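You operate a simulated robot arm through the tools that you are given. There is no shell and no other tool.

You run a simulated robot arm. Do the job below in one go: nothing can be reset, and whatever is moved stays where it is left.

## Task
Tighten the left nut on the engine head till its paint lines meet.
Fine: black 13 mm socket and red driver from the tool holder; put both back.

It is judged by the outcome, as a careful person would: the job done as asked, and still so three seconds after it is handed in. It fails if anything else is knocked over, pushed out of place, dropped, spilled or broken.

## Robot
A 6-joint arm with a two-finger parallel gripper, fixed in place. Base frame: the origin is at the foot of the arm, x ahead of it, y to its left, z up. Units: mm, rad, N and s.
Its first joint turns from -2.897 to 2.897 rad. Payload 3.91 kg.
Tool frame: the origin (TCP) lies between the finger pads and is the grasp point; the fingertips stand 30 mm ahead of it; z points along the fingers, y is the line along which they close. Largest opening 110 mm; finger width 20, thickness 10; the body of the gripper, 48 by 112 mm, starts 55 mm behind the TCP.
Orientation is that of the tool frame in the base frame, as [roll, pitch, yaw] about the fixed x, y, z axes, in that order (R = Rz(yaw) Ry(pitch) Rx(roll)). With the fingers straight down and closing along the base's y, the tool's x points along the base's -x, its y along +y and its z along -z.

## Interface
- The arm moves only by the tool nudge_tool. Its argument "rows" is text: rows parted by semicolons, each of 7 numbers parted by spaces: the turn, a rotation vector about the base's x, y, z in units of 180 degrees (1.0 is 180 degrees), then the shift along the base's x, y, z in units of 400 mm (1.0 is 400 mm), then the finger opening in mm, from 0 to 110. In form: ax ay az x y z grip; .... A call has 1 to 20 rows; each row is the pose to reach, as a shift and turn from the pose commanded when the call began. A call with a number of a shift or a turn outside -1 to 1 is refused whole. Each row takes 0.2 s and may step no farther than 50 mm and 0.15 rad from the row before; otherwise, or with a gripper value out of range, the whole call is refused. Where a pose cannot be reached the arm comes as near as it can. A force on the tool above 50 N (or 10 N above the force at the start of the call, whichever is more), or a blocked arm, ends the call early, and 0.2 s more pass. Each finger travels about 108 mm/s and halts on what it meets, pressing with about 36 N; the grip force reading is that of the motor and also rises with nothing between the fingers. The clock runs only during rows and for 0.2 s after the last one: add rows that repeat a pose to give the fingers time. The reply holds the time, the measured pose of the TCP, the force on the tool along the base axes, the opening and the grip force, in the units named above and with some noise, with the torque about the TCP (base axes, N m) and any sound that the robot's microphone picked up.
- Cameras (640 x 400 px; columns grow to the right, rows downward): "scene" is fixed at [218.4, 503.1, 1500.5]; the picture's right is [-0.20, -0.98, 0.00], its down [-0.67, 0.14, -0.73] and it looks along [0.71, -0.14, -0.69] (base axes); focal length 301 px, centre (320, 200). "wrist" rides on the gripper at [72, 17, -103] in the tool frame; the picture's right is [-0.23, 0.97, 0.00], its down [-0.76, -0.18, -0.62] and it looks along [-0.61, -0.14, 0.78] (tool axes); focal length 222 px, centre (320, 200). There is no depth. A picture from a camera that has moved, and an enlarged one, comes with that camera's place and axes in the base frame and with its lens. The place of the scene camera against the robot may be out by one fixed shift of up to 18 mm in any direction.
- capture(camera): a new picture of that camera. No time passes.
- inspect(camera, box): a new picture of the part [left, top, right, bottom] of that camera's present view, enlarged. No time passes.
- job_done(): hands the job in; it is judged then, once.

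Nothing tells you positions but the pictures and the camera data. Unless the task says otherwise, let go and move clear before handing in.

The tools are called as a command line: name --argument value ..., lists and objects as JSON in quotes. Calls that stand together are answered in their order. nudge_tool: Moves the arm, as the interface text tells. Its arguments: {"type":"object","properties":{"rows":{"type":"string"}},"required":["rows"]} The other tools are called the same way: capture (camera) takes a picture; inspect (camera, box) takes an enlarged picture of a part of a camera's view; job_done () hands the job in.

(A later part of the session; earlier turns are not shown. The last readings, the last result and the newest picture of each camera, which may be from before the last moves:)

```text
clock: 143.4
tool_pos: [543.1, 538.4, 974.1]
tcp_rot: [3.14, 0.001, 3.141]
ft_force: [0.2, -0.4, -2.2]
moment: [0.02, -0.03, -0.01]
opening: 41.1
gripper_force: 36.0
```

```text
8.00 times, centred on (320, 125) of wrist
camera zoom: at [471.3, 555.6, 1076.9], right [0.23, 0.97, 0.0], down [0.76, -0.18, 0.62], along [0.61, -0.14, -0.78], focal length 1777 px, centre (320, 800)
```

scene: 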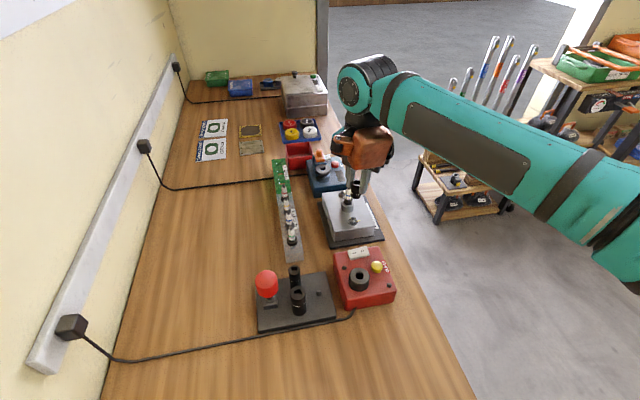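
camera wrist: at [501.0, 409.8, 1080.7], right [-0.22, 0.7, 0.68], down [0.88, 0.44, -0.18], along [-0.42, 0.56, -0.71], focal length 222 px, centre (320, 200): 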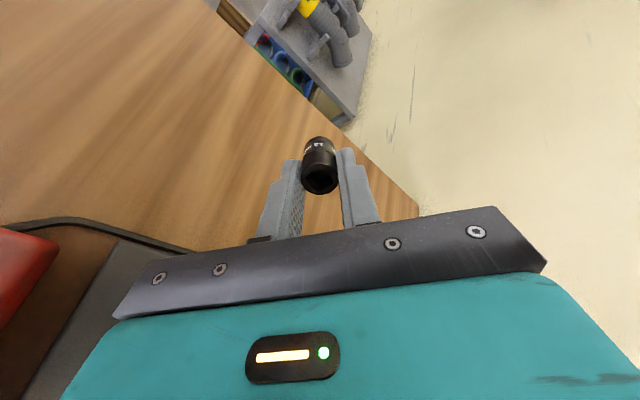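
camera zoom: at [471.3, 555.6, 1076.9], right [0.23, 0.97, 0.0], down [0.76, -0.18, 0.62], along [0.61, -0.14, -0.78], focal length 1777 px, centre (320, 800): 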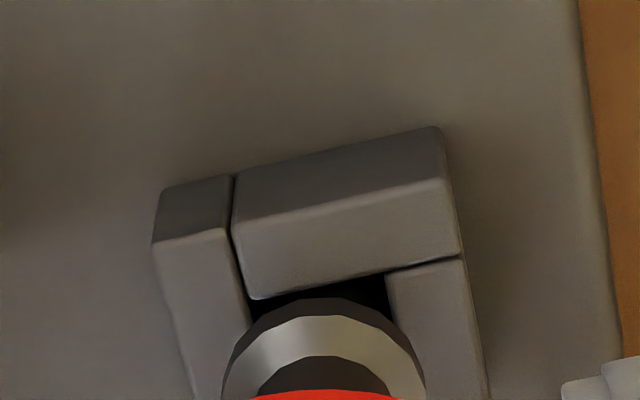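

The tip is in the hole without contact. I lower the rest.

nudge_tool --rows "0 0 0 0 0 -0.004 30; 0 0 0 0 0 -0.008 30; 0 0 0 0 0 -0.012 30; 0 0 0 0 0 -0.016 30; 0 0 0 0 0 -0.019 30; 0 0 0 0 0 -0.019 30"

inspect --camera "scene" --box '[263, 286, 283, 306]'

```text
clock: 144.8
tool_pos: [544.2, 539.6, 967.5]
tcp_rot: [3.141, 0.003, 3.142]
ft_force: [-1.1, 0.1, -1.5]
moment: [-0.01, 0.01, -0.04]
opening: 40.9
gripper_force: 35.8
```

```text
16.00 times, centred on (273, 296) of scene
camera zoom: at [218.4, 503.1, 1500.5], right [-0.2, -0.98, 0.0], down [-0.67, 0.14, -0.73], along [0.71, -0.14, -0.69], focal length 4811 px, centre (1072, -1336)
```

zoom: 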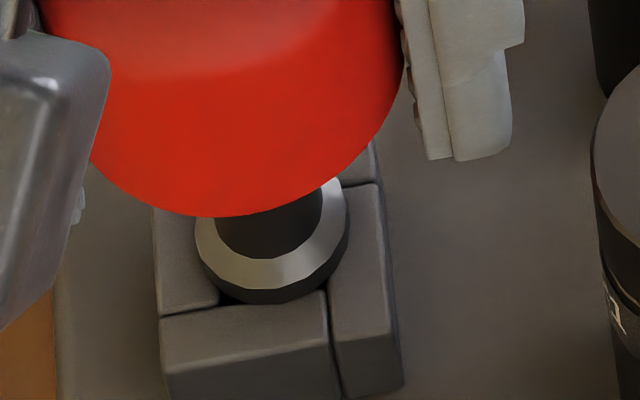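

Almost on its seat. I lower the last millimetre and release.

nudge_tool --rows "0 0 0 0 0 -0.003 30; 0 0 0 0 0 -0.005 30; 0 0 0 0 0 -0.005 30"

```text
clock: 145.6
tool_pos: [544.2, 539.2, 966.9]
tcp_rot: [3.138, 0.004, -3.141]
ft_force: [5.1, 4.0, 12.2]
moment: [0.11, -0.27, 0.01]
opening: 41.2
gripper_force: 36.2
```

Seated (12 N contact). Opening the fingers.

nudge_tool --rows "0 0 0 0 0 0.002 36; 0 0 0 0 0 0.002 48; 0 0 0 0 0 0.002 60; 0 0 0 0 0 0.002 74; 0 0 0 0 0 0.002 74; 0 0 0 0 0 0.06 74; 0 0 0 0 0 0.14 74; 0 0 0 0 0 0.24 74; 0 0 0 0 0 0.32 74; 0 0 0 0 0 0.32 74"

inspect --camera "scene" --box '[240, 240, 340, 330]'

capture --camera "wrist"

```text
clock: 147.8
tool_pos: [543.8, 537.2, 1094.3]
tcp_rot: [3.141, 0.004, 3.142]
ft_force: [0.1, 0.0, -0.5]
moment: [-0.02, 0.0, -0.02]
opening: 74.0
gripper_force: 0.1
```

```text
4.44 times, centred on (290, 285) of scene
camera zoom: at [218.4, 503.1, 1500.5], right [-0.2, -0.98, 0.0], down [-0.67, 0.14, -0.73], along [0.71, -0.14, -0.69], focal length 1336 px, centre (453, -178)
```

zoom: 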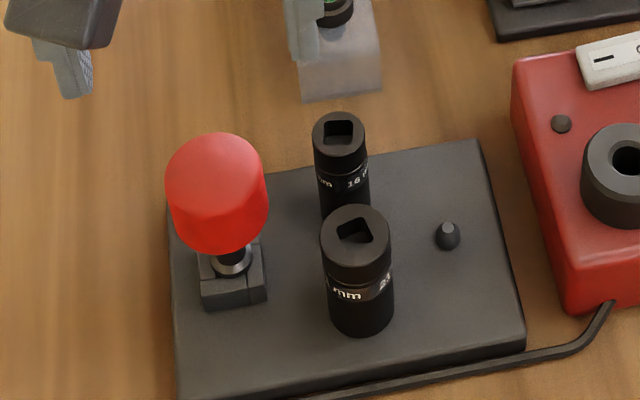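

```text
taken
camera wrist: at [471.0, 553.6, 1196.6], right [0.23, 0.97, 0.0], down [0.76, -0.18, 0.62], along [0.61, -0.14, -0.78], focal length 222 px, centre (320, 200)
```

wrist: 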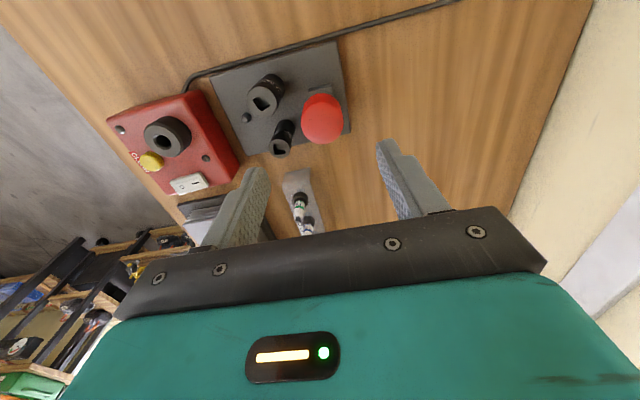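

The driver is back in place. I move to the socket on the nut, turning to yaw ≈ -49°.

nudge_tool --rows "0 0 0.0405 0.0217 -0.0302 0 74; 0 0 0.0809 0.0433 -0.0604 0 70; 0 0 0.1214 0.065 -0.0907 0 60; 0 0 0.1618 0.0866 -0.1209 0 50; 0 0 0.2023 0.1083 -0.1511 0 44; 0 0 0.2427 0.13 -0.1813 0 44; 0 0 0.2832 0.1516 -0.2115 0 44; 0 0 0.3236 0.1733 -0.2418 0 44; 0 0 0.3641 0.195 -0.272 0 44; 0 0 0.4045 0.2166 -0.3022 0 44; 0 0 0.445 0.2383 -0.3324 0 44; 0 0 0.4854 0.26 -0.3626 0 44; 0 0 0.5259 0.2816 -0.3928 0 44; 0 0 0.5663 0.3033 -0.4231 0 44; 0 0 0.6068 0.325 -0.4533 0 44; 0 0 0.6472 0.3466 -0.4835 0 44; 0 0 0.6876 0.3683 -0.5137 0 44; 0 0 0.728 0.39 -0.5445 0 44; 0 0 0.728 0.39 -0.5445 0 44; 0 0 0.728 0.39 -0.5445 0 44"

inspect --camera "wrist" --box '[280, 80, 360, 140]'

```text
clock: 152.0
tool_pos: [700.6, 320.2, 1093.1]
tcp_rot: [3.141, 0.004, -0.855]
ft_force: [0.1, 0.3, 0.9]
moment: [0.01, -0.02, 0.0]
opening: 43.8
gripper_force: 0.1
```

```text
6.67 times, centred on (320, 110) of wrist
camera zoom: at [736.2, 254.3, 1195.0], right [-0.88, -0.47, 0.0], down [-0.36, 0.69, 0.62], along [-0.3, 0.55, -0.78], focal length 1481 px, centre (320, 800)
```

zoom: 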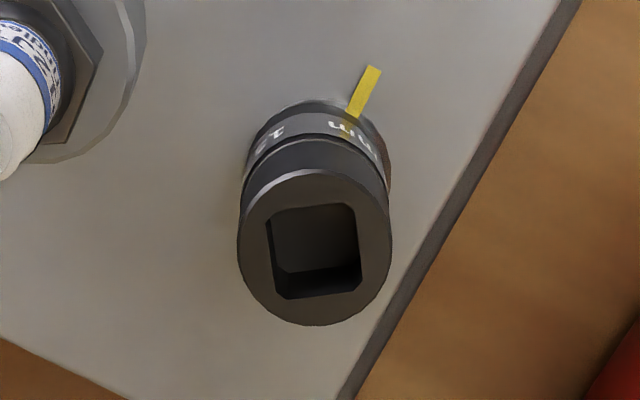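

I trim (+0.5, +1.0) mm, descend around the socket and grip it.

nudge_tool --rows "0 0 0 0.0012 0.0025 -0.08 44; 0 0 0 0.0012 0.0025 -0.16 44; 0 0 0 0.0012 0.0025 -0.23 44; 0 0 0 0.0012 0.0025 -0.28 44; 0 0 0 0.0012 0.0025 -0.28 44; 0 0 0 0.0012 0.0025 -0.28 44"

inspect --camera "wrist" --box '[250, 100, 390, 220]'

```text
clock: 153.4
tool_pos: [703.2, 322.0, 980.2]
tcp_rot: [3.139, 0.003, -0.851]
ft_force: [-0.1, 0.1, 0.0]
moment: [-0.01, 0.02, -0.02]
opening: 43.9
gripper_force: 0.1
```

```text
3.33 times, centred on (320, 160) of wrist
camera zoom: at [738.0, 256.6, 1082.1], right [-0.88, -0.47, 0.0], down [-0.36, 0.69, 0.62], along [-0.29, 0.55, -0.78], focal length 740 px, centre (320, 333)
```

zoom: 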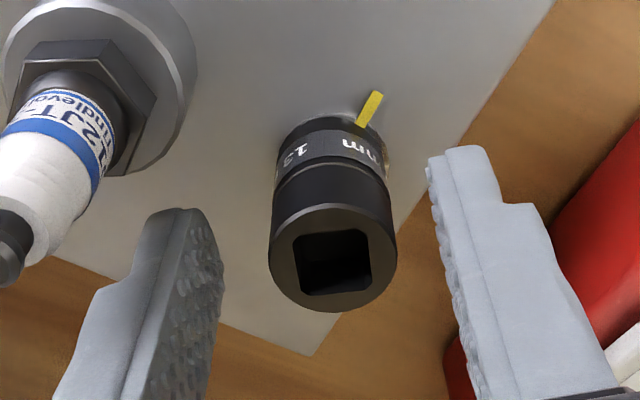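

The arm settled ~2 mm off; I shift (-1.4, -1.8) mm to centre the fingers, then close.

nudge_tool --rows "0 0 0 -0.0036 -0.0046 0 44; 0 0 0 -0.0036 -0.0046 0 44; 0 0 0 -0.0036 -0.0046 0 44; 0 0 0 -0.0036 -0.0046 0 44"

inspect --camera "wrist" --box '[250, 100, 390, 220]'

```text
clock: 154.4
tool_pos: [698.8, 319.4, 980.2]
tcp_rot: [3.138, 0.003, -0.854]
ft_force: [0.1, 0.2, 0.3]
moment: [-0.06, -0.01, 0.02]
opening: 43.9
gripper_force: 0.0
```

```text
3.33 times, centred on (320, 160) of wrist
camera zoom: at [735.8, 254.1, 1082.0], right [-0.88, -0.47, 0.0], down [-0.36, 0.69, 0.62], along [-0.29, 0.55, -0.78], focal length 740 px, centre (320, 333)
```

zoom: 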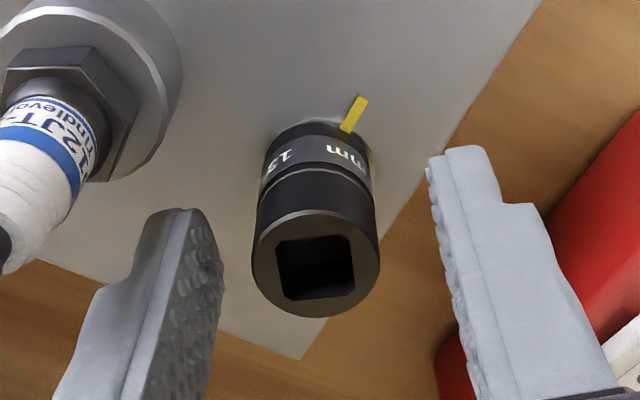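

Centred within a millimetre. Closing on the socket.

nudge_tool --rows "0 0 0 0 0 0 34; 0 0 0 0 0 0 26; 0 0 0 0 0 0 15; 0 0 0 0 0 0 15; 0 0 0 0 0 0 15"

```text
clock: 155.6
tool_pos: [699.6, 320.5, 980.0]
tcp_rot: [3.139, 0.003, -0.853]
ft_force: [-0.1, -0.2, 1.4]
moment: [0.01, 0.02, 0.02]
opening: 22.8
gripper_force: 35.9
```

Gripped. I lift the socket straight off to reveal the nut.

nudge_tool --rows "0 0 0 0 0 0.01 15; 0 0 0 0 0 0.03 15; 0 0 0 0 0 0.07 15; 0 0 0 0 0 0.13 15; 0 0 0 0 0 0.2 15; 0 0 0 0 0 0.2 15; 0 0 0 0 0 0.2 15"

inspect --camera "wrist" --box '[290, 80, 350, 140]'

inspect --camera "scene" --box '[340, 195, 366, 225]'

```text
clock: 157.2
tool_pos: [697.4, 317.4, 1061.0]
tcp_rot: [3.138, 0.004, -0.853]
ft_force: [-0.2, -0.8, -1.3]
moment: [0.02, -0.01, -0.02]
opening: 22.5
gripper_force: 35.6
```

```text
6.67 times, centred on (320, 110) of wrist
camera zoom: at [733.7, 252.3, 1162.9], right [-0.88, -0.47, 0.0], down [-0.36, 0.69, 0.62], along [-0.29, 0.55, -0.78], focal length 1481 px, centre (320, 800)
```

zoom: 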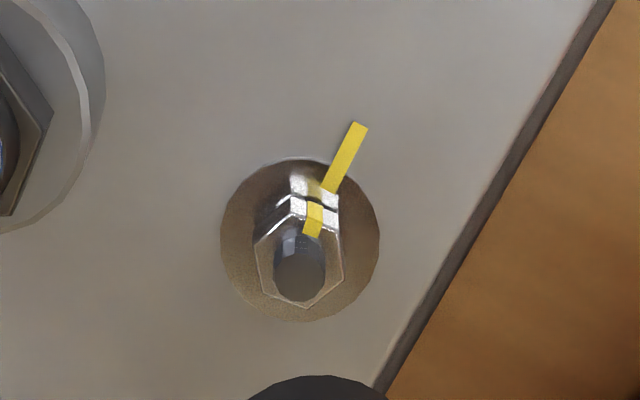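

```text
13.33 times, centred on (353, 210) of scene
camera zoom: at [218.4, 503.1, 1500.5], right [-0.2, -0.98, 0.0], down [-0.67, 0.14, -0.73], along [0.71, -0.14, -0.69], focal length 4009 px, centre (-120, 67)
```

zoom: 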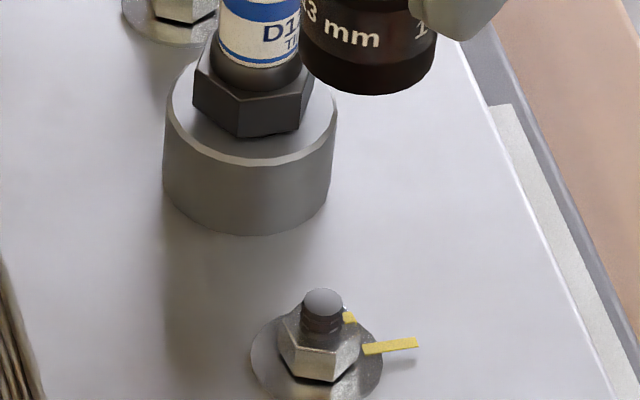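

Excellent: the nut has turned and its mark is now next to the head's line. I zoom in to measure the remaining angle.

inspect --camera "wrist" --box '[304, 94, 336, 130]'

inspect --camera "scene" --box '[346, 214, 364, 228]'

inspect --camera "scene" --box '[335, 180, 375, 232]'

```text
11.11 times, centred on (320, 112) of wrist
camera zoom: at [733.7, 252.3, 1162.9], right [-0.88, -0.47, 0.0], down [-0.36, 0.69, 0.62], along [-0.29, 0.55, -0.78], focal length 2468 px, centre (320, 1178)
```

zoom: 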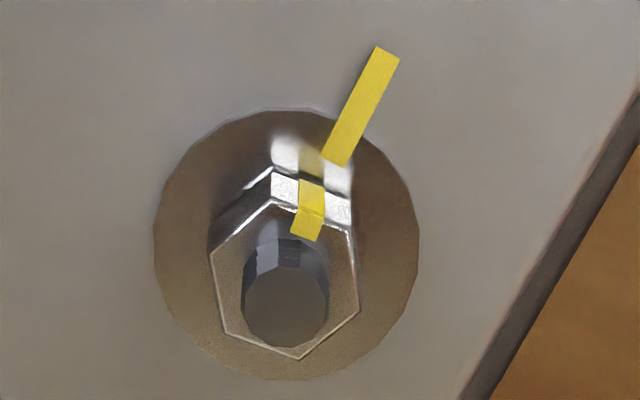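

```text
16.00 times, centred on (355, 221) of scene
camera zoom: at [218.4, 503.1, 1500.5], right [-0.2, -0.98, 0.0], down [-0.67, 0.14, -0.73], along [0.71, -0.14, -0.69], focal length 4811 px, centre (-240, -136)
```

zoom: 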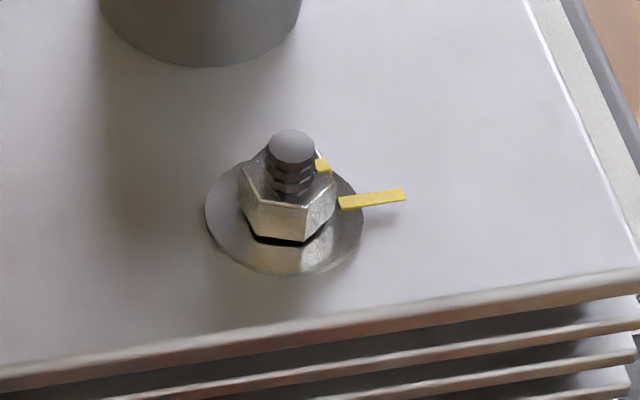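

```text
7.69 times, centred on (355, 206) of scene
camera zoom: at [218.4, 503.1, 1500.5], right [-0.2, -0.98, 0.0], down [-0.67, 0.14, -0.73], along [0.71, -0.14, -0.69], focal length 2313 px, centre (51, 154)
```

zoom: 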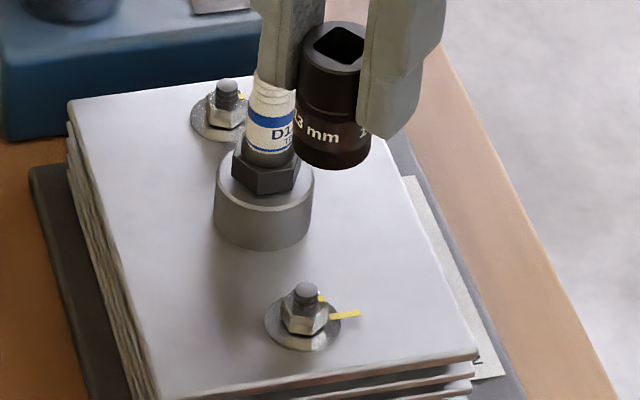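

The nut's mark is at ≈ -83.5° and the head's line at ≈ -90°, so about 6° more clockwise is needed. I put the socket back on the nut at nearly the same yaw (correcting +1.9, +2.4 mm).

nudge_tool --rows "0 0 0.0083 0.0048 0.006 -0.04 15; 0 0 0.0083 0.0048 0.006 -0.09 15; 0 0 0.0083 0.0048 0.006 -0.145 15; 0 0 0.0083 0.0048 0.006 -0.145 15; 0 0 0.0083 0.0048 0.006 -0.145 15; 0 0 0.0083 0.0048 0.006 -0.145 15"

inspect --camera "wrist" --box '[290, 90, 350, 160]'

inspect --camera "scene" --box '[340, 195, 366, 225]'

```text
clock: 158.6
tool_pos: [700.8, 321.3, 1002.3]
tcp_rot: [3.139, 0.004, -0.828]
ft_force: [-0.6, -0.1, -0.7]
moment: [0.0, -0.02, -0.01]
opening: 22.5
gripper_force: 36.4
```

```text
5.71 times, centred on (320, 125) of wrist
camera zoom: at [738.3, 256.2, 1105.5], right [-0.87, -0.49, 0.0], down [-0.38, 0.68, 0.62], along [-0.31, 0.54, -0.78], focal length 1269 px, centre (320, 629)
```

zoom: 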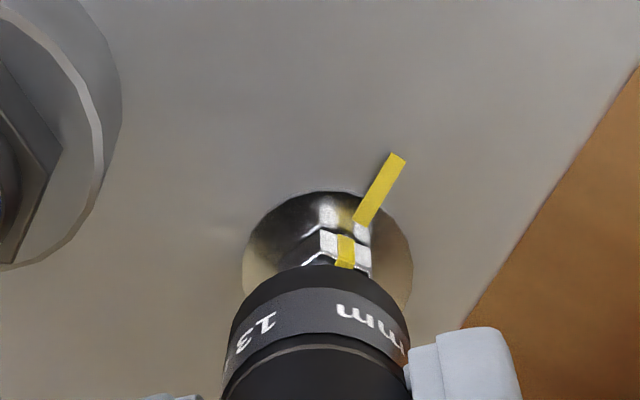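

```text
13.33 times, centred on (353, 210) of scene
camera zoom: at [218.4, 503.1, 1500.5], right [-0.2, -0.98, 0.0], down [-0.67, 0.14, -0.73], along [0.71, -0.14, -0.69], focal length 4009 px, centre (-120, 67)
```

zoom: 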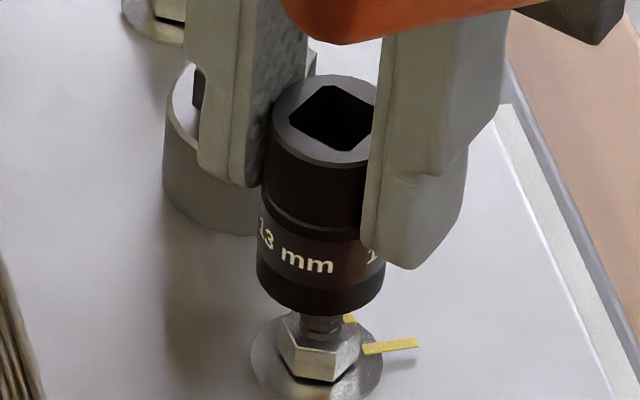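

Off by (1.25, 0.3) mm; I correct and lower onto the nut in small steps.

nudge_tool --rows "0 0 0 -0.0031 -0.0008 0 15; 0 0 0 -0.0031 -0.0008 0 15; 0 0 0 -0.0031 -0.0008 -0.006 15; 0 0 0 -0.0031 -0.0008 -0.012 15; 0 0 0 -0.0031 -0.0008 -0.018 15; 0 0 0 -0.0031 -0.0008 -0.024 15; 0 0 0 -0.0031 -0.0008 -0.03 15; 0 0 0 -0.0031 -0.0008 -0.036 15; 0 0 0 -0.0031 -0.0008 -0.042 15; 0 0 0 -0.0031 -0.0008 -0.042 15; 0 0 0 -0.0031 -0.0008 -0.042 15"

inspect --camera "scene" --box '[342, 205, 368, 235]'

```text
clock: 161.0
tool_pos: [701.3, 321.0, 986.0]
tcp_rot: [3.14, 0.005, -0.829]
ft_force: [-1.0, -11.9, 6.8]
moment: [-0.57, 0.08, 0.0]
opening: 22.5
gripper_force: 35.7
```

```text
13.33 times, centred on (355, 220) of scene
camera zoom: at [218.4, 503.1, 1500.5], right [-0.2, -0.98, 0.0], down [-0.67, 0.14, -0.73], along [0.71, -0.14, -0.69], focal length 4009 px, centre (-147, -67)
```

zoom: 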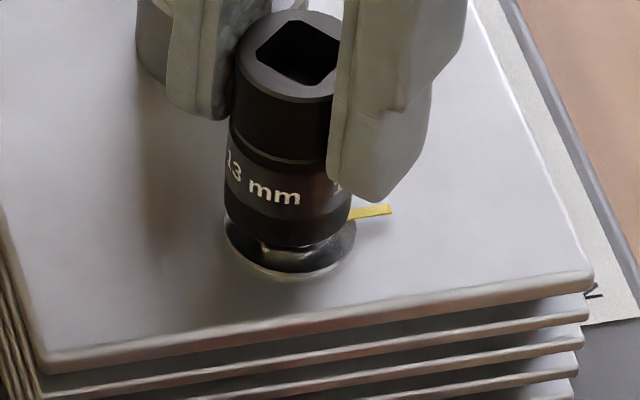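

The socket is ~1 mm too far in +y and catching. I raise 2 mm, shift -1.0 mm in y, and lower again.

nudge_tool --rows "0 0 0 0 -0.001 0.004 15; 0 0 0 0 -0.0026 0.006 15; 0 0 0 0 -0.0026 0.006 15; 0 0 0 0 -0.0026 0.003 15; 0 0 0 0 -0.0026 0 15; 0 0 0 0 -0.0026 -0.003 15; 0 0 0 0 -0.0026 -0.006 15; 0 0 0 0 -0.0026 -0.008 15; 0 0 0 0 -0.0026 -0.008 15"

inspect --camera "scene" --box '[342, 205, 368, 235]'

```text
clock: 163.0
tool_pos: [699.8, 320.4, 984.0]
tcp_rot: [3.139, 0.003, -0.829]
ft_force: [2.6, -8.1, 0.5]
moment: [-0.35, -0.11, 0.01]
opening: 22.4
gripper_force: 36.5
```

```text
13.33 times, centred on (355, 220) of scene
camera zoom: at [218.4, 503.1, 1500.5], right [-0.2, -0.98, 0.0], down [-0.67, 0.14, -0.73], along [0.71, -0.14, -0.69], focal length 4009 px, centre (-147, -67)
```

zoom: 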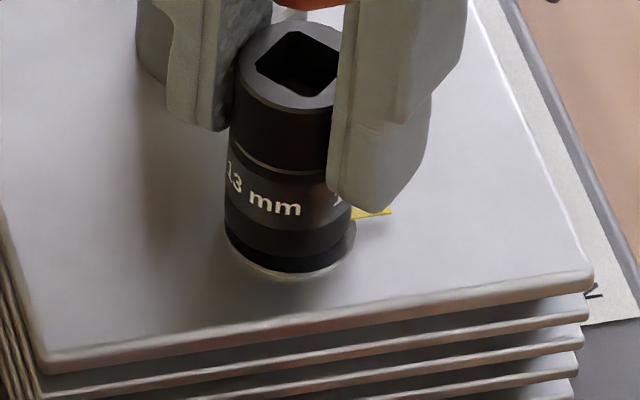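

Still pushed in -y by 8 N; I shift another -0.6 mm and continue down to the seat.

nudge_tool --rows "0 0 0 0.0005 -0.0016 0 15; 0 0 0 0.0005 -0.0016 -0.003 15; 0 0 0 0.0005 -0.0016 -0.006 15; 0 0 0 0.0005 -0.0016 -0.009 15; 0 0 0 0.0005 -0.0016 -0.012 15; 0 0 0 0.0005 -0.0016 -0.012 15; 0 0 0 0.0005 -0.0016 -0.012 15"

inspect --camera "scene" --box '[342, 205, 368, 235]'

```text
clock: 164.6
tool_pos: [700.4, 321.3, 979.7]
tcp_rot: [3.141, 0.003, -0.828]
ft_force: [-3.8, -0.3, 13.8]
moment: [0.12, 0.05, -0.01]
opening: 22.5
gripper_force: 35.9
```

```text
13.33 times, centred on (355, 220) of scene
camera zoom: at [218.4, 503.1, 1500.5], right [-0.2, -0.98, 0.0], down [-0.67, 0.14, -0.73], along [0.71, -0.14, -0.69], focal length 4009 px, centre (-147, -67)
```

zoom: 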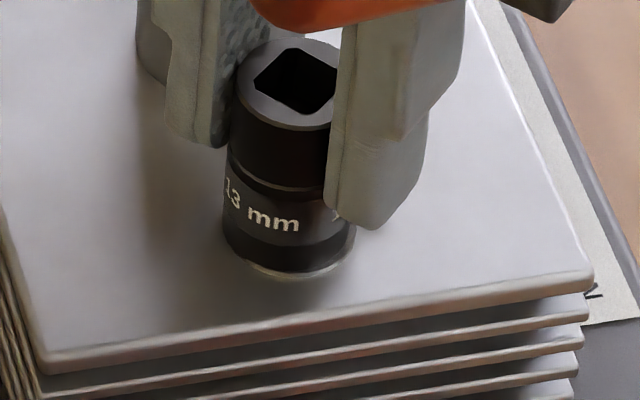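

Seated again (14 N). I release and go up.

nudge_tool --rows "0 0 0 0 0 0.0015 15; 0 0 0 0 0 0.0015 26; 0 0 0 0 0 0.0015 34; 0 0 0 0 0 0.0015 44; 0 0 0 0 0 0.0015 44; 0 0 0 0 0 0.05 44; 0 0 0 0 0 0.12 44; 0 0 0 0 0 0.2 44; 0 0 0 0 0 0.28 44; 0 0 0 0 0 0.28 44; 0 0 0 0 0 0.28 44"

inspect --camera "wrist" --box '[290, 80, 350, 140]'

inspect --camera "scene" --box '[335, 190, 375, 235]'

```text
clock: 167.0
tool_pos: [701.2, 320.0, 1092.5]
tcp_rot: [3.139, 0.004, -0.826]
ft_force: [0.6, -0.4, 0.5]
moment: [-0.06, -0.03, 0.02]
opening: 44.0
gripper_force: 0.0
```

```text
6.67 times, centred on (320, 110) of wrist
camera zoom: at [738.6, 255.5, 1195.3], right [-0.87, -0.49, 0.0], down [-0.38, 0.68, 0.62], along [-0.31, 0.54, -0.78], focal length 1481 px, centre (320, 800)
```

zoom: 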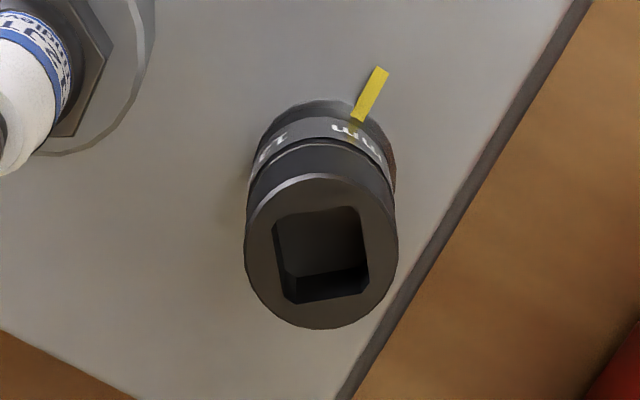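

```text
8.89 times, centred on (355, 212) of scene
camera zoom: at [218.4, 503.1, 1500.5], right [-0.2, -0.98, 0.0], down [-0.67, 0.14, -0.73], along [0.71, -0.14, -0.69], focal length 2673 px, centre (9, 89)
```

zoom: 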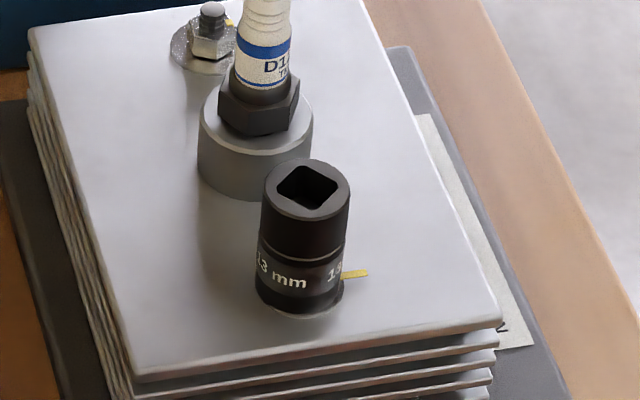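

The socket's square is at ≈ 40.7°. I fetch the driver again (yaw 0° above its block).

nudge_tool --rows "0 0 0.0376 -0.0545 0.0785 0 50; 0 0 0.0752 -0.109 0.157 0 60; 0 0 0.1128 -0.1635 0.2355 0 70; 0 0 0.1504 -0.218 0.314 0 80; 0 0 0.188 -0.2725 0.3925 0 80; 0 0 0.2256 -0.327 0.471 0 80; 0 0 0.2633 -0.39 0.5488 0 80; 0 0 0.2633 -0.39 0.5488 0 80; 0 0 0.2633 -0.39 0.5488 0 80; 0 0 0.2633 -0.39 0.5488 0 80"

inspect --camera "wrist" --box '[240, 70, 400, 190]'

```text
clock: 169.2
tool_pos: [546.1, 539.3, 1089.1]
tcp_rot: [3.14, 0.003, 0.0]
ft_force: [-0.1, 0.4, 0.2]
moment: [-0.02, 0.02, -0.02]
opening: 80.2
gripper_force: 0.0
```

```text
3.33 times, centred on (320, 130) of wrist
camera zoom: at [618.9, 522.6, 1191.9], right [-0.23, -0.97, 0.0], down [-0.76, 0.18, 0.62], along [-0.61, 0.14, -0.78], focal length 740 px, centre (320, 433)
```

zoom: 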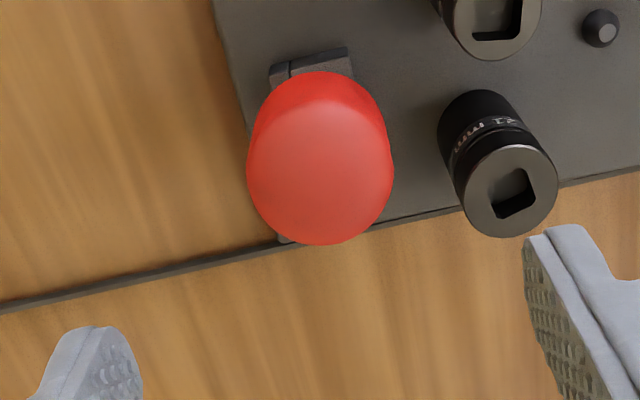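

The handle is well under the gripper. I descend (x -0.4 mm) and grip it.

nudge_tool --rows "0 0 0 -0.001 0 -0.1 75; 0 0 0 -0.001 0 -0.2 72; 0 0 0 -0.001 0 -0.27 72; 0 0 0 -0.001 0 -0.3065 72; 0 0 0 -0.001 0 -0.3065 72; 0 0 0 -0.001 0 -0.3065 72; 0 0 0 -0.001 0 -0.3065 56; 0 0 0 -0.001 0 -0.3065 45; 0 0 0 -0.001 0 -0.3065 30; 0 0 0 -0.001 0 -0.3065 30; 0 0 0 -0.001 0 -0.3065 30"

inspect --camera "wrist" --box '[240, 90, 400, 230]'

```text
clock: 171.6
tool_pos: [544.2, 538.4, 970.7]
tcp_rot: [3.139, 0.004, 0.001]
ft_force: [0.0, -0.4, 0.1]
moment: [-0.02, 0.0, -0.03]
opening: 40.9
gripper_force: 35.8
```

```text
2.86 times, centred on (320, 160) of wrist
camera zoom: at [617.9, 522.6, 1072.1], right [-0.23, -0.97, 0.0], down [-0.76, 0.18, 0.62], along [-0.61, 0.14, -0.78], focal length 635 px, centre (320, 314)
```

zoom: 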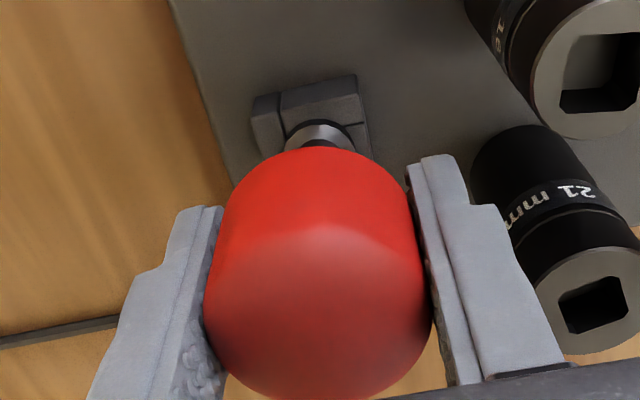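

Gripped. I lift it out and carry it to the socket, turning to yaw ≈ -49°.

nudge_tool --rows "0 0 0 0 0 0.01 30; 0 0 0 0 0 0.03 30; 0 0 0 0 0 0.1 30; 0 0 0 0 0 0.2 30; 0 0 0 0 0 0.3 30; 0 0 -0.0342 0.05 -0.07 0.31 30; 0 0 -0.0684 0.1 -0.14 0.31 30; 0 0 -0.1026 0.15 -0.21 0.31 30; 0 0 -0.1368 0.2 -0.28 0.31 30; 0 0 -0.171 0.25 -0.35 0.31 30; 0 0 -0.2052 0.3 -0.42 0.31 30; 0 0 -0.2394 0.345 -0.49 0.31 30; 0 0 -0.2739 0.39 -0.546 0.31 30; 0 0 -0.2739 0.39 -0.546 0.31 30; 0 0 -0.2739 0.39 -0.546 0.31 30; 0 0 -0.2739 0.39 -0.546 0.31 30"

inspect --camera "wrist" --box '[270, 70, 370, 160]'

inspect --camera "scene" --box '[330, 165, 380, 230]'

```text
clock: 175.0
tool_pos: [701.0, 321.8, 1089.1]
tcp_rot: [3.138, 0.005, -0.862]
ft_force: [0.1, 0.3, -1.4]
moment: [0.0, -0.02, 0.02]
opening: 41.3
gripper_force: 35.6
```

```text
4.44 times, centred on (320, 115) of wrist
camera zoom: at [736.0, 255.9, 1190.5], right [-0.89, -0.46, 0.0], down [-0.36, 0.69, 0.62], along [-0.29, 0.55, -0.78], focal length 987 px, centre (320, 578)
```

zoom: 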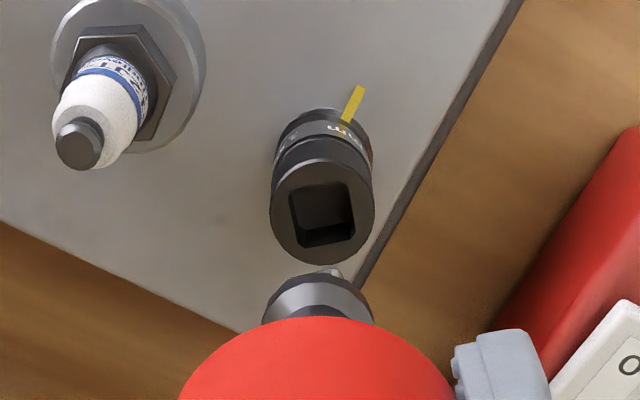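

```text
6.15 times, centred on (355, 198) of scene
camera zoom: at [218.4, 503.1, 1500.5], right [-0.2, -0.98, 0.0], down [-0.67, 0.14, -0.73], along [0.71, -0.14, -0.69], focal length 1850 px, centre (105, 215)
```

zoom: 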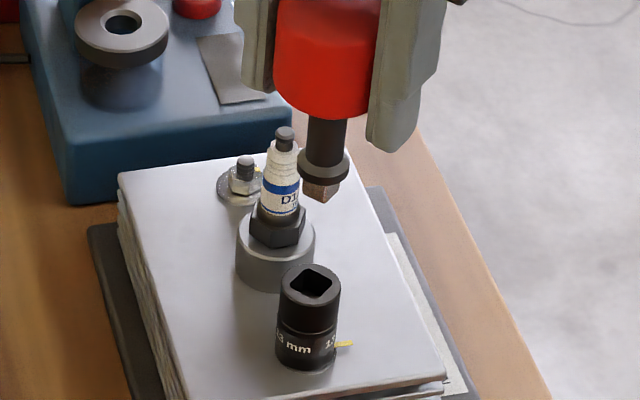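

I lower to just above the socket with (-0.8, -0.3) mm trim.

nudge_tool --rows "0 0 0 -0.002 -0.0008 -0.05 30; 0 0 0 -0.002 -0.0008 -0.1 30; 0 0 0 -0.002 -0.0008 -0.11 30; 0 0 0 -0.002 -0.0008 -0.11 30; 0 0 0 -0.002 -0.0008 -0.11 30; 0 0 0 -0.002 -0.0008 -0.11 30"

inspect --camera "wrist" --box '[290, 95, 350, 145]'

inspect --camera "scene" --box '[342, 195, 364, 219]'

```text
clock: 176.4
tool_pos: [699.1, 324.0, 1048.7]
tcp_rot: [3.137, 0.002, -0.862]
ft_force: [-0.1, -0.1, -0.2]
moment: [0.01, -0.01, -0.01]
opening: 41.2
gripper_force: 35.8
```

```text
8.00 times, centred on (320, 120) of wrist
camera zoom: at [734.1, 257.8, 1149.9], right [-0.89, -0.46, 0.0], down [-0.36, 0.69, 0.62], along [-0.29, 0.55, -0.78], focal length 1777 px, centre (320, 840)
```

zoom: 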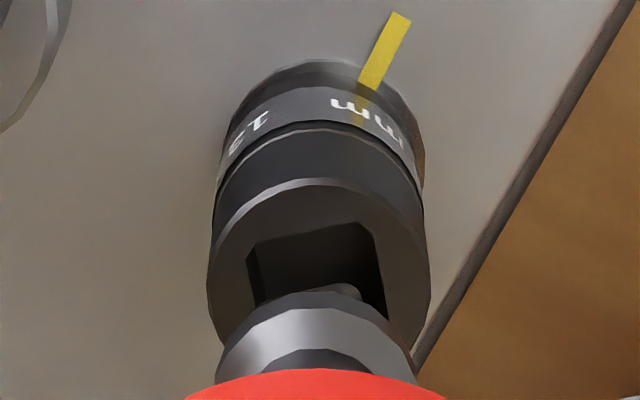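

```text
16.00 times, centred on (353, 207) of scene
camera zoom: at [218.4, 503.1, 1500.5], right [-0.2, -0.98, 0.0], down [-0.67, 0.14, -0.73], along [0.71, -0.14, -0.69], focal length 4811 px, centre (-208, 88)
```

zoom: 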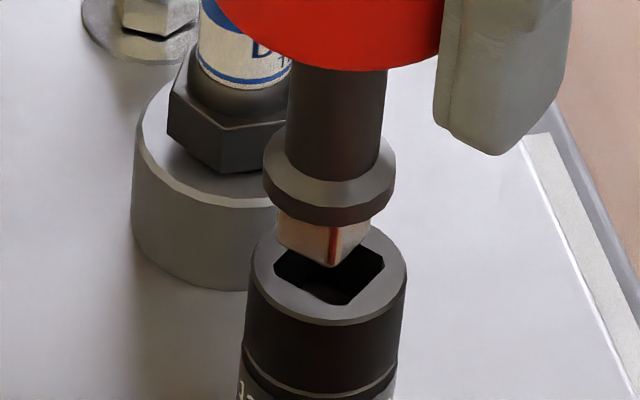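

I shift (+0.5, -1.5) mm and lower to the hole.

nudge_tool --rows "0 0 0 0.0012 -0.0037 0 30; 0 0 0 0.0012 -0.0037 -0.01 30; 0 0 0 0.0012 -0.0037 -0.02 30; 0 0 0 0.0012 -0.0037 -0.02 30; 0 0 0 0.0012 -0.0037 -0.02 30; 0 0 0 0.0012 -0.0037 -0.02 30"

inspect --camera "wrist" --box '[290, 95, 350, 145]'

inspect --camera "scene" --box '[342, 195, 364, 219]'

```text
clock: 177.8
tool_pos: [697.8, 320.8, 1039.9]
tcp_rot: [3.14, 0.004, -0.861]
ft_force: [0.0, 0.2, -0.8]
moment: [-0.01, 0.04, 0.0]
opening: 41.4
gripper_force: 36.0
```

```text
8.00 times, centred on (320, 120) of wrist
camera zoom: at [733.9, 254.9, 1142.4], right [-0.89, -0.46, 0.0], down [-0.36, 0.69, 0.62], along [-0.29, 0.55, -0.78], focal length 1777 px, centre (320, 840)
```

zoom: 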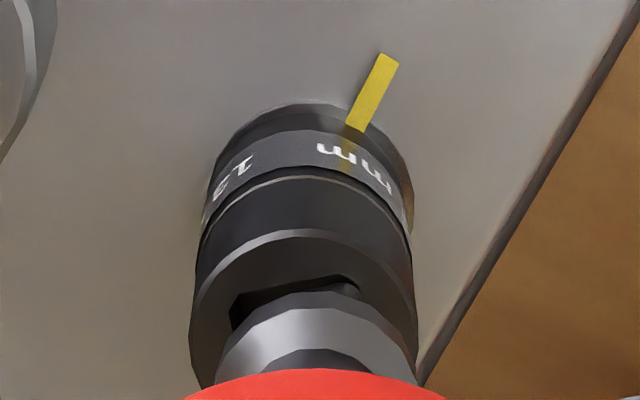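

```text
16.00 times, centred on (353, 207) of scene
camera zoom: at [218.4, 503.1, 1500.5], right [-0.2, -0.98, 0.0], down [-0.67, 0.14, -0.73], along [0.71, -0.14, -0.69], focal length 4811 px, centre (-208, 88)
```

zoom: 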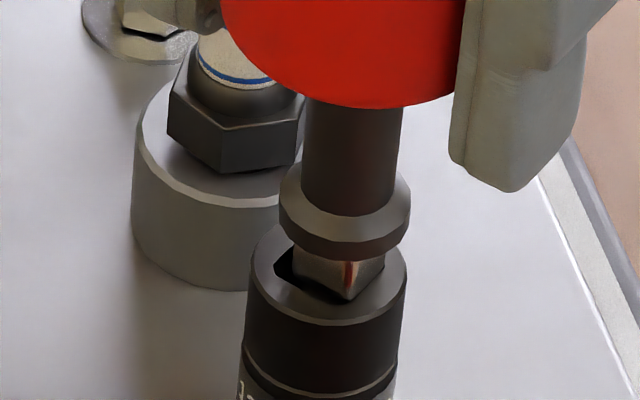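

Overshot; I shift back (+0.9, +1.1) mm at this height and recheck.

nudge_tool --rows "0 0 0 0.0022 0.0027 0 30; 0 0 0 0.0022 0.0027 0 30; 0 0 0 0.0022 0.0027 0 30; 0 0 0 0.0022 0.0027 0 30"

inspect --camera "wrist" --box '[290, 95, 350, 145]'

inspect --camera "scene" --box '[342, 195, 364, 219]'

```text
clock: 178.8
tool_pos: [698.6, 322.3, 1040.2]
tcp_rot: [3.14, 0.003, -0.863]
ft_force: [-0.6, -0.4, -1.7]
moment: [0.04, -0.02, 0.01]
opening: 41.3
gripper_force: 35.8
```

```text
8.00 times, centred on (320, 120) of wrist
camera zoom: at [734.5, 255.7, 1142.6], right [-0.89, -0.46, 0.0], down [-0.36, 0.69, 0.62], along [-0.29, 0.55, -0.78], focal length 1777 px, centre (320, 840)
```

zoom: 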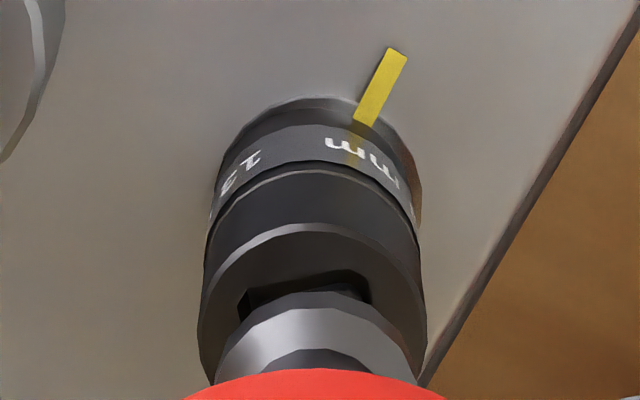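

```text
16.00 times, centred on (353, 207) of scene
camera zoom: at [218.4, 503.1, 1500.5], right [-0.2, -0.98, 0.0], down [-0.67, 0.14, -0.73], along [0.71, -0.14, -0.69], focal length 4811 px, centre (-208, 88)
```

zoom: 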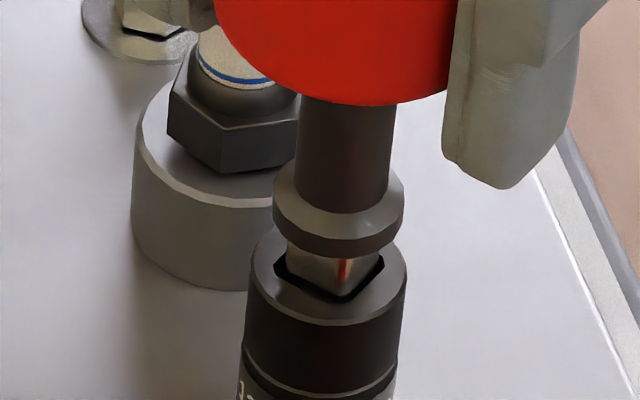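

Aligned within 0.4 mm. I push the tip in slowly.

nudge_tool --rows "0 0 0 0.0006 0.0009 0 30; 0 0 0 0.0006 0.0009 -0.004 30; 0 0 0 0.0006 0.0009 -0.008 30; 0 0 0 0.0006 0.0009 -0.012 30; 0 0 0 0.0006 0.0009 -0.016 30; 0 0 0 0.0006 0.0009 -0.02 30; 0 0 0 0.0006 0.0009 -0.02 30; 0 0 0 0.0006 0.0009 -0.02 30"

inspect --camera "scene" --box '[342, 195, 364, 219]'

inspect --camera "wrist" --box '[290, 95, 350, 145]'

```text
clock: 180.6
tool_pos: [701.9, 322.9, 1032.7]
tcp_rot: [3.139, 0.004, -0.861]
ft_force: [-0.3, 0.3, -2.5]
moment: [0.0, 0.02, 0.0]
opening: 41.3
gripper_force: 36.1
```

```text
16.00 times, centred on (353, 207) of scene
camera zoom: at [218.4, 503.1, 1500.5], right [-0.2, -0.98, 0.0], down [-0.67, 0.14, -0.73], along [0.71, -0.14, -0.69], focal length 4811 px, centre (-208, 88)
```

zoom: 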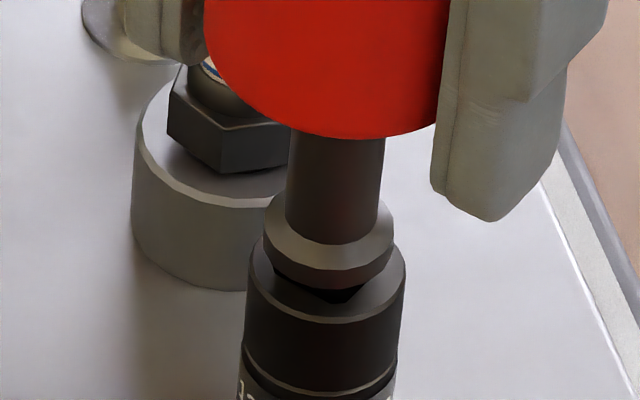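

```text
8.00 times, centred on (320, 120) of wrist
camera zoom: at [736.2, 256.1, 1134.5], right [-0.89, -0.46, 0.0], down [-0.36, 0.69, 0.62], along [-0.29, 0.55, -0.78], focal length 1777 px, centre (320, 840)
```

zoom: 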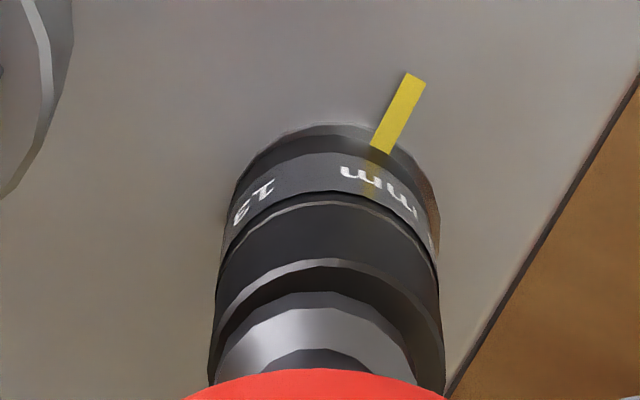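

The tip is in. I trim -0.6 mm in x and lower to the seat.

nudge_tool --rows "0 0 0 -0.0015 0 -0.003 30; 0 0 0 -0.0015 0 -0.006 30; 0 0 0 -0.0015 0 -0.009 30; 0 0 0 -0.0015 0 -0.012 30; 0 0 0 -0.0015 0 -0.0145 30; 0 0 0 -0.0015 0 -0.0145 30; 0 0 0 -0.0015 0 -0.0145 30"

inspect --camera "scene" --box '[342, 195, 364, 235]'

```text
clock: 182.2
tool_pos: [699.1, 321.0, 1028.7]
tcp_rot: [-3.14, 0.003, -0.863]
ft_force: [10.1, 4.9, 37.7]
moment: [0.36, -0.8, -0.02]
opening: 41.1
gripper_force: 35.7
```

```text
10.00 times, centred on (353, 215) of scene
camera zoom: at [218.4, 503.1, 1500.5], right [-0.2, -0.98, 0.0], down [-0.67, 0.14, -0.73], along [0.71, -0.14, -0.69], focal length 3007 px, centre (-10, 50)
```

zoom: 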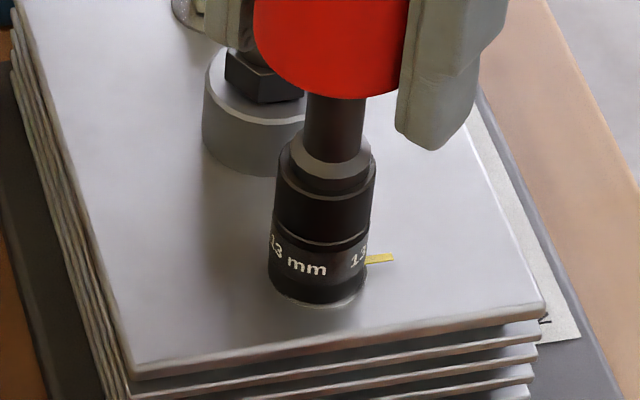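

Firmly seated (38 N). I ease off and then turn clockwise to yaw ≈ -71°, which should bring the nut's mark onto the line.

nudge_tool --rows "0 0 0 0.0012 0.0006 0.0035 30; 0 0 0 0.0012 0.0006 0.0035 30; 0 0 -0.02 0.0012 0.0006 0.0035 30; 0 0 -0.04 0.0012 0.0006 0.0035 30; 0 0 -0.06 0.0012 0.0006 0.0035 30; 0 0 -0.08 0.0012 0.0006 0.0035 30; 0 0 -0.1 0.0012 0.0006 0.0035 30; 0 0 -0.1194 0.0012 0.0006 0.0035 30; 0 0 -0.1194 0.0012 0.0006 0.0035 30; 0 0 -0.1194 0.0012 0.0006 0.0035 30"

inspect --camera "scene" --box '[342, 195, 364, 235]'

inspect --camera "scene" --box '[346, 214, 362, 228]'

```text
clock: 184.4
tool_pos: [699.6, 321.3, 1028.7]
tcp_rot: [3.141, 0.002, -1.238]
ft_force: [-0.7, 1.0, 28.6]
moment: [0.04, 0.01, 0.25]
opening: 41.1
gripper_force: 35.9
```

```text
10.00 times, centred on (353, 215) of scene
camera zoom: at [218.4, 503.1, 1500.5], right [-0.2, -0.98, 0.0], down [-0.67, 0.14, -0.73], along [0.71, -0.14, -0.69], focal length 3007 px, centre (-10, 50)
```

zoom: 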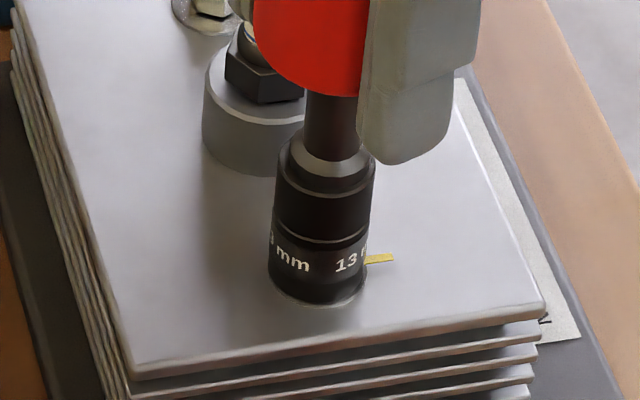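

```text
16.00 times, centred on (354, 221) of scene
camera zoom: at [218.4, 503.1, 1500.5], right [-0.2, -0.98, 0.0], down [-0.67, 0.14, -0.73], along [0.71, -0.14, -0.69], focal length 4811 px, centre (-224, -136)
```

zoom: 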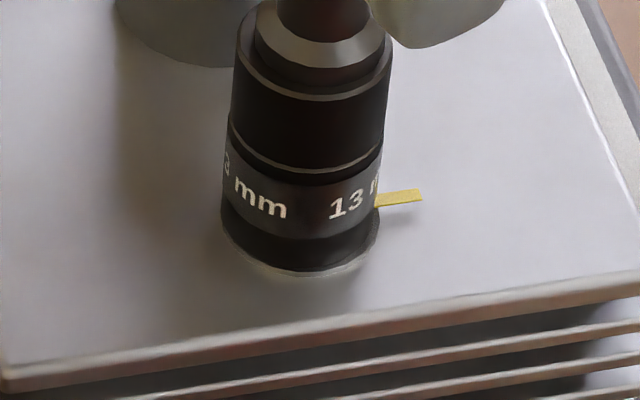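

There is now a clear torque (0.25 N·m), so the nut is being tightened. I lift the driver out and return it, then check the nut.

nudge_tool --rows "0 0 0 0 0 0.006 30; 0 0 0 0 0 0.02 30; 0 0 0 0 0 0.06 30; 0 0 0 0 0 0.12 30; 0 0 0 0 0 0.155 30; 0 0 0 0 0 0.155 30; 0 0 0 0 0 0.155 30"

inspect --camera "wrist" --box '[290, 75, 350, 135]'

inspect --camera "scene" --box '[330, 165, 380, 235]'

```text
clock: 186.0
tool_pos: [700.8, 322.1, 1089.0]
tcp_rot: [3.138, 0.004, -1.236]
ft_force: [0.7, 0.6, -1.1]
moment: [0.04, 0.01, 0.0]
opening: 41.1
gripper_force: 36.2
```

```text
6.67 times, centred on (320, 105) of wrist
camera zoom: at [709.6, 247.8, 1191.6], right [-0.99, -0.1, 0.0], down [-0.08, 0.78, 0.62], along [-0.07, 0.62, -0.78], focal length 1481 px, centre (320, 833)
```

zoom: 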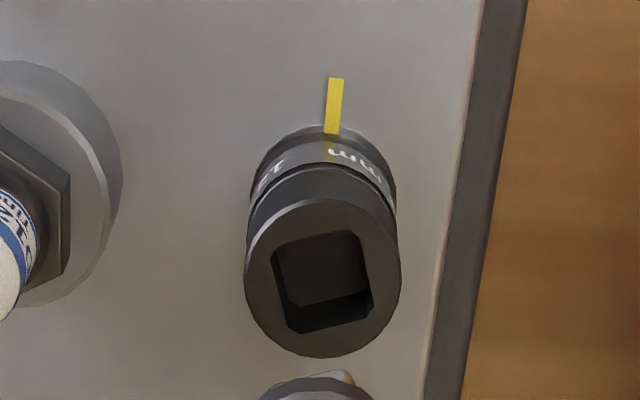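

```text
5.71 times, centred on (355, 200) of scene
camera zoom: at [218.4, 503.1, 1500.5], right [-0.2, -0.98, 0.0], down [-0.67, 0.14, -0.73], along [0.71, -0.14, -0.69], focal length 1718 px, centre (120, 200)
```

zoom: 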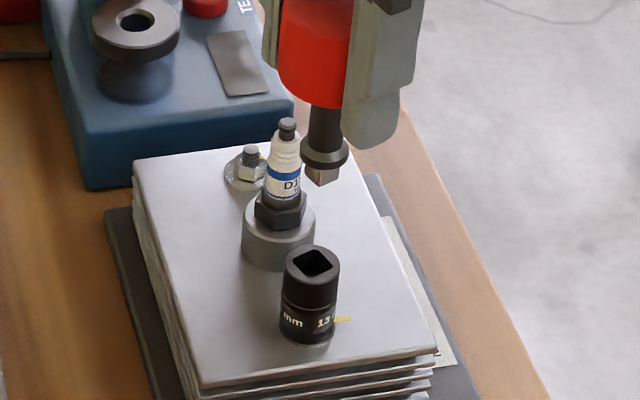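

By the square's angle (≈19°) the socket turned about 21.5°, possibly slightly too far. I return the driver to its block and then check the nut.

nudge_tool --rows "0 0 0.0393 -0.039 0.0545 0 30; 0 0 0.0787 -0.078 0.109 0 30; 0 0 0.118 -0.117 0.1635 0 30; 0 0 0.1573 -0.156 0.218 0 30; 0 0 0.1967 -0.195 0.2725 0 30; 0 0 0.236 -0.234 0.327 0 30; 0 0 0.2753 -0.273 0.3815 0 30; 0 0 0.3147 -0.312 0.436 0 30; 0 0 0.354 -0.351 0.4905 0 30; 0 0 0.3933 -0.389 0.545 0 30; 0 0 0.3933 -0.389 0.545 -0.08 30; 0 0 0.3933 -0.389 0.545 -0.16 30; 0 0 0.3933 -0.389 0.545 -0.22 30; 0 0 0.3933 -0.389 0.545 -0.22 30; 0 0 0.3933 -0.389 0.545 -0.22 30"

inspect --camera "wrist" --box '[290, 90, 350, 140]'

inspect --camera "scene" --box '[263, 283, 285, 305]'

```text
clock: 189.2
tool_pos: [545.4, 539.0, 1005.0]
tcp_rot: [3.139, 0.005, 0.001]
ft_force: [0.7, 0.8, -1.4]
moment: [0.0, 0.0, -0.02]
opening: 41.0
gripper_force: 36.2
```

```text
8.00 times, centred on (320, 115) of wrist
camera zoom: at [618.7, 523.3, 1106.9], right [-0.23, -0.97, 0.0], down [-0.76, 0.18, 0.63], along [-0.61, 0.14, -0.78], focal length 1777 px, centre (320, 880)
```

zoom: 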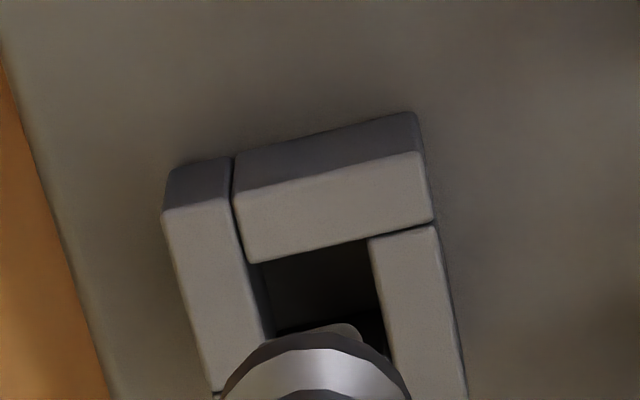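

```text
16.00 times, centred on (274, 294) of scene
camera zoom: at [218.4, 503.1, 1500.5], right [-0.2, -0.98, 0.0], down [-0.67, 0.14, -0.73], along [0.71, -0.14, -0.69], focal length 4811 px, centre (1056, -1304)
```

zoom: 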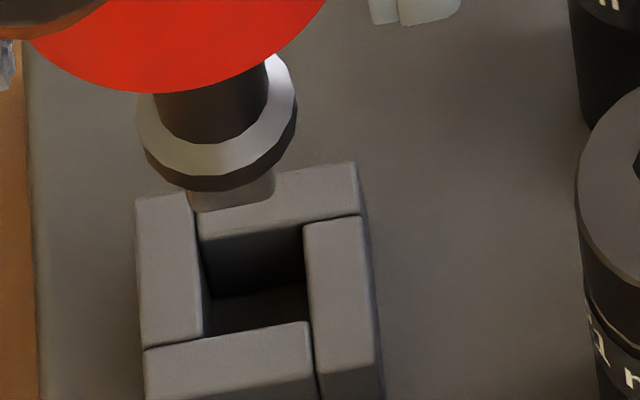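

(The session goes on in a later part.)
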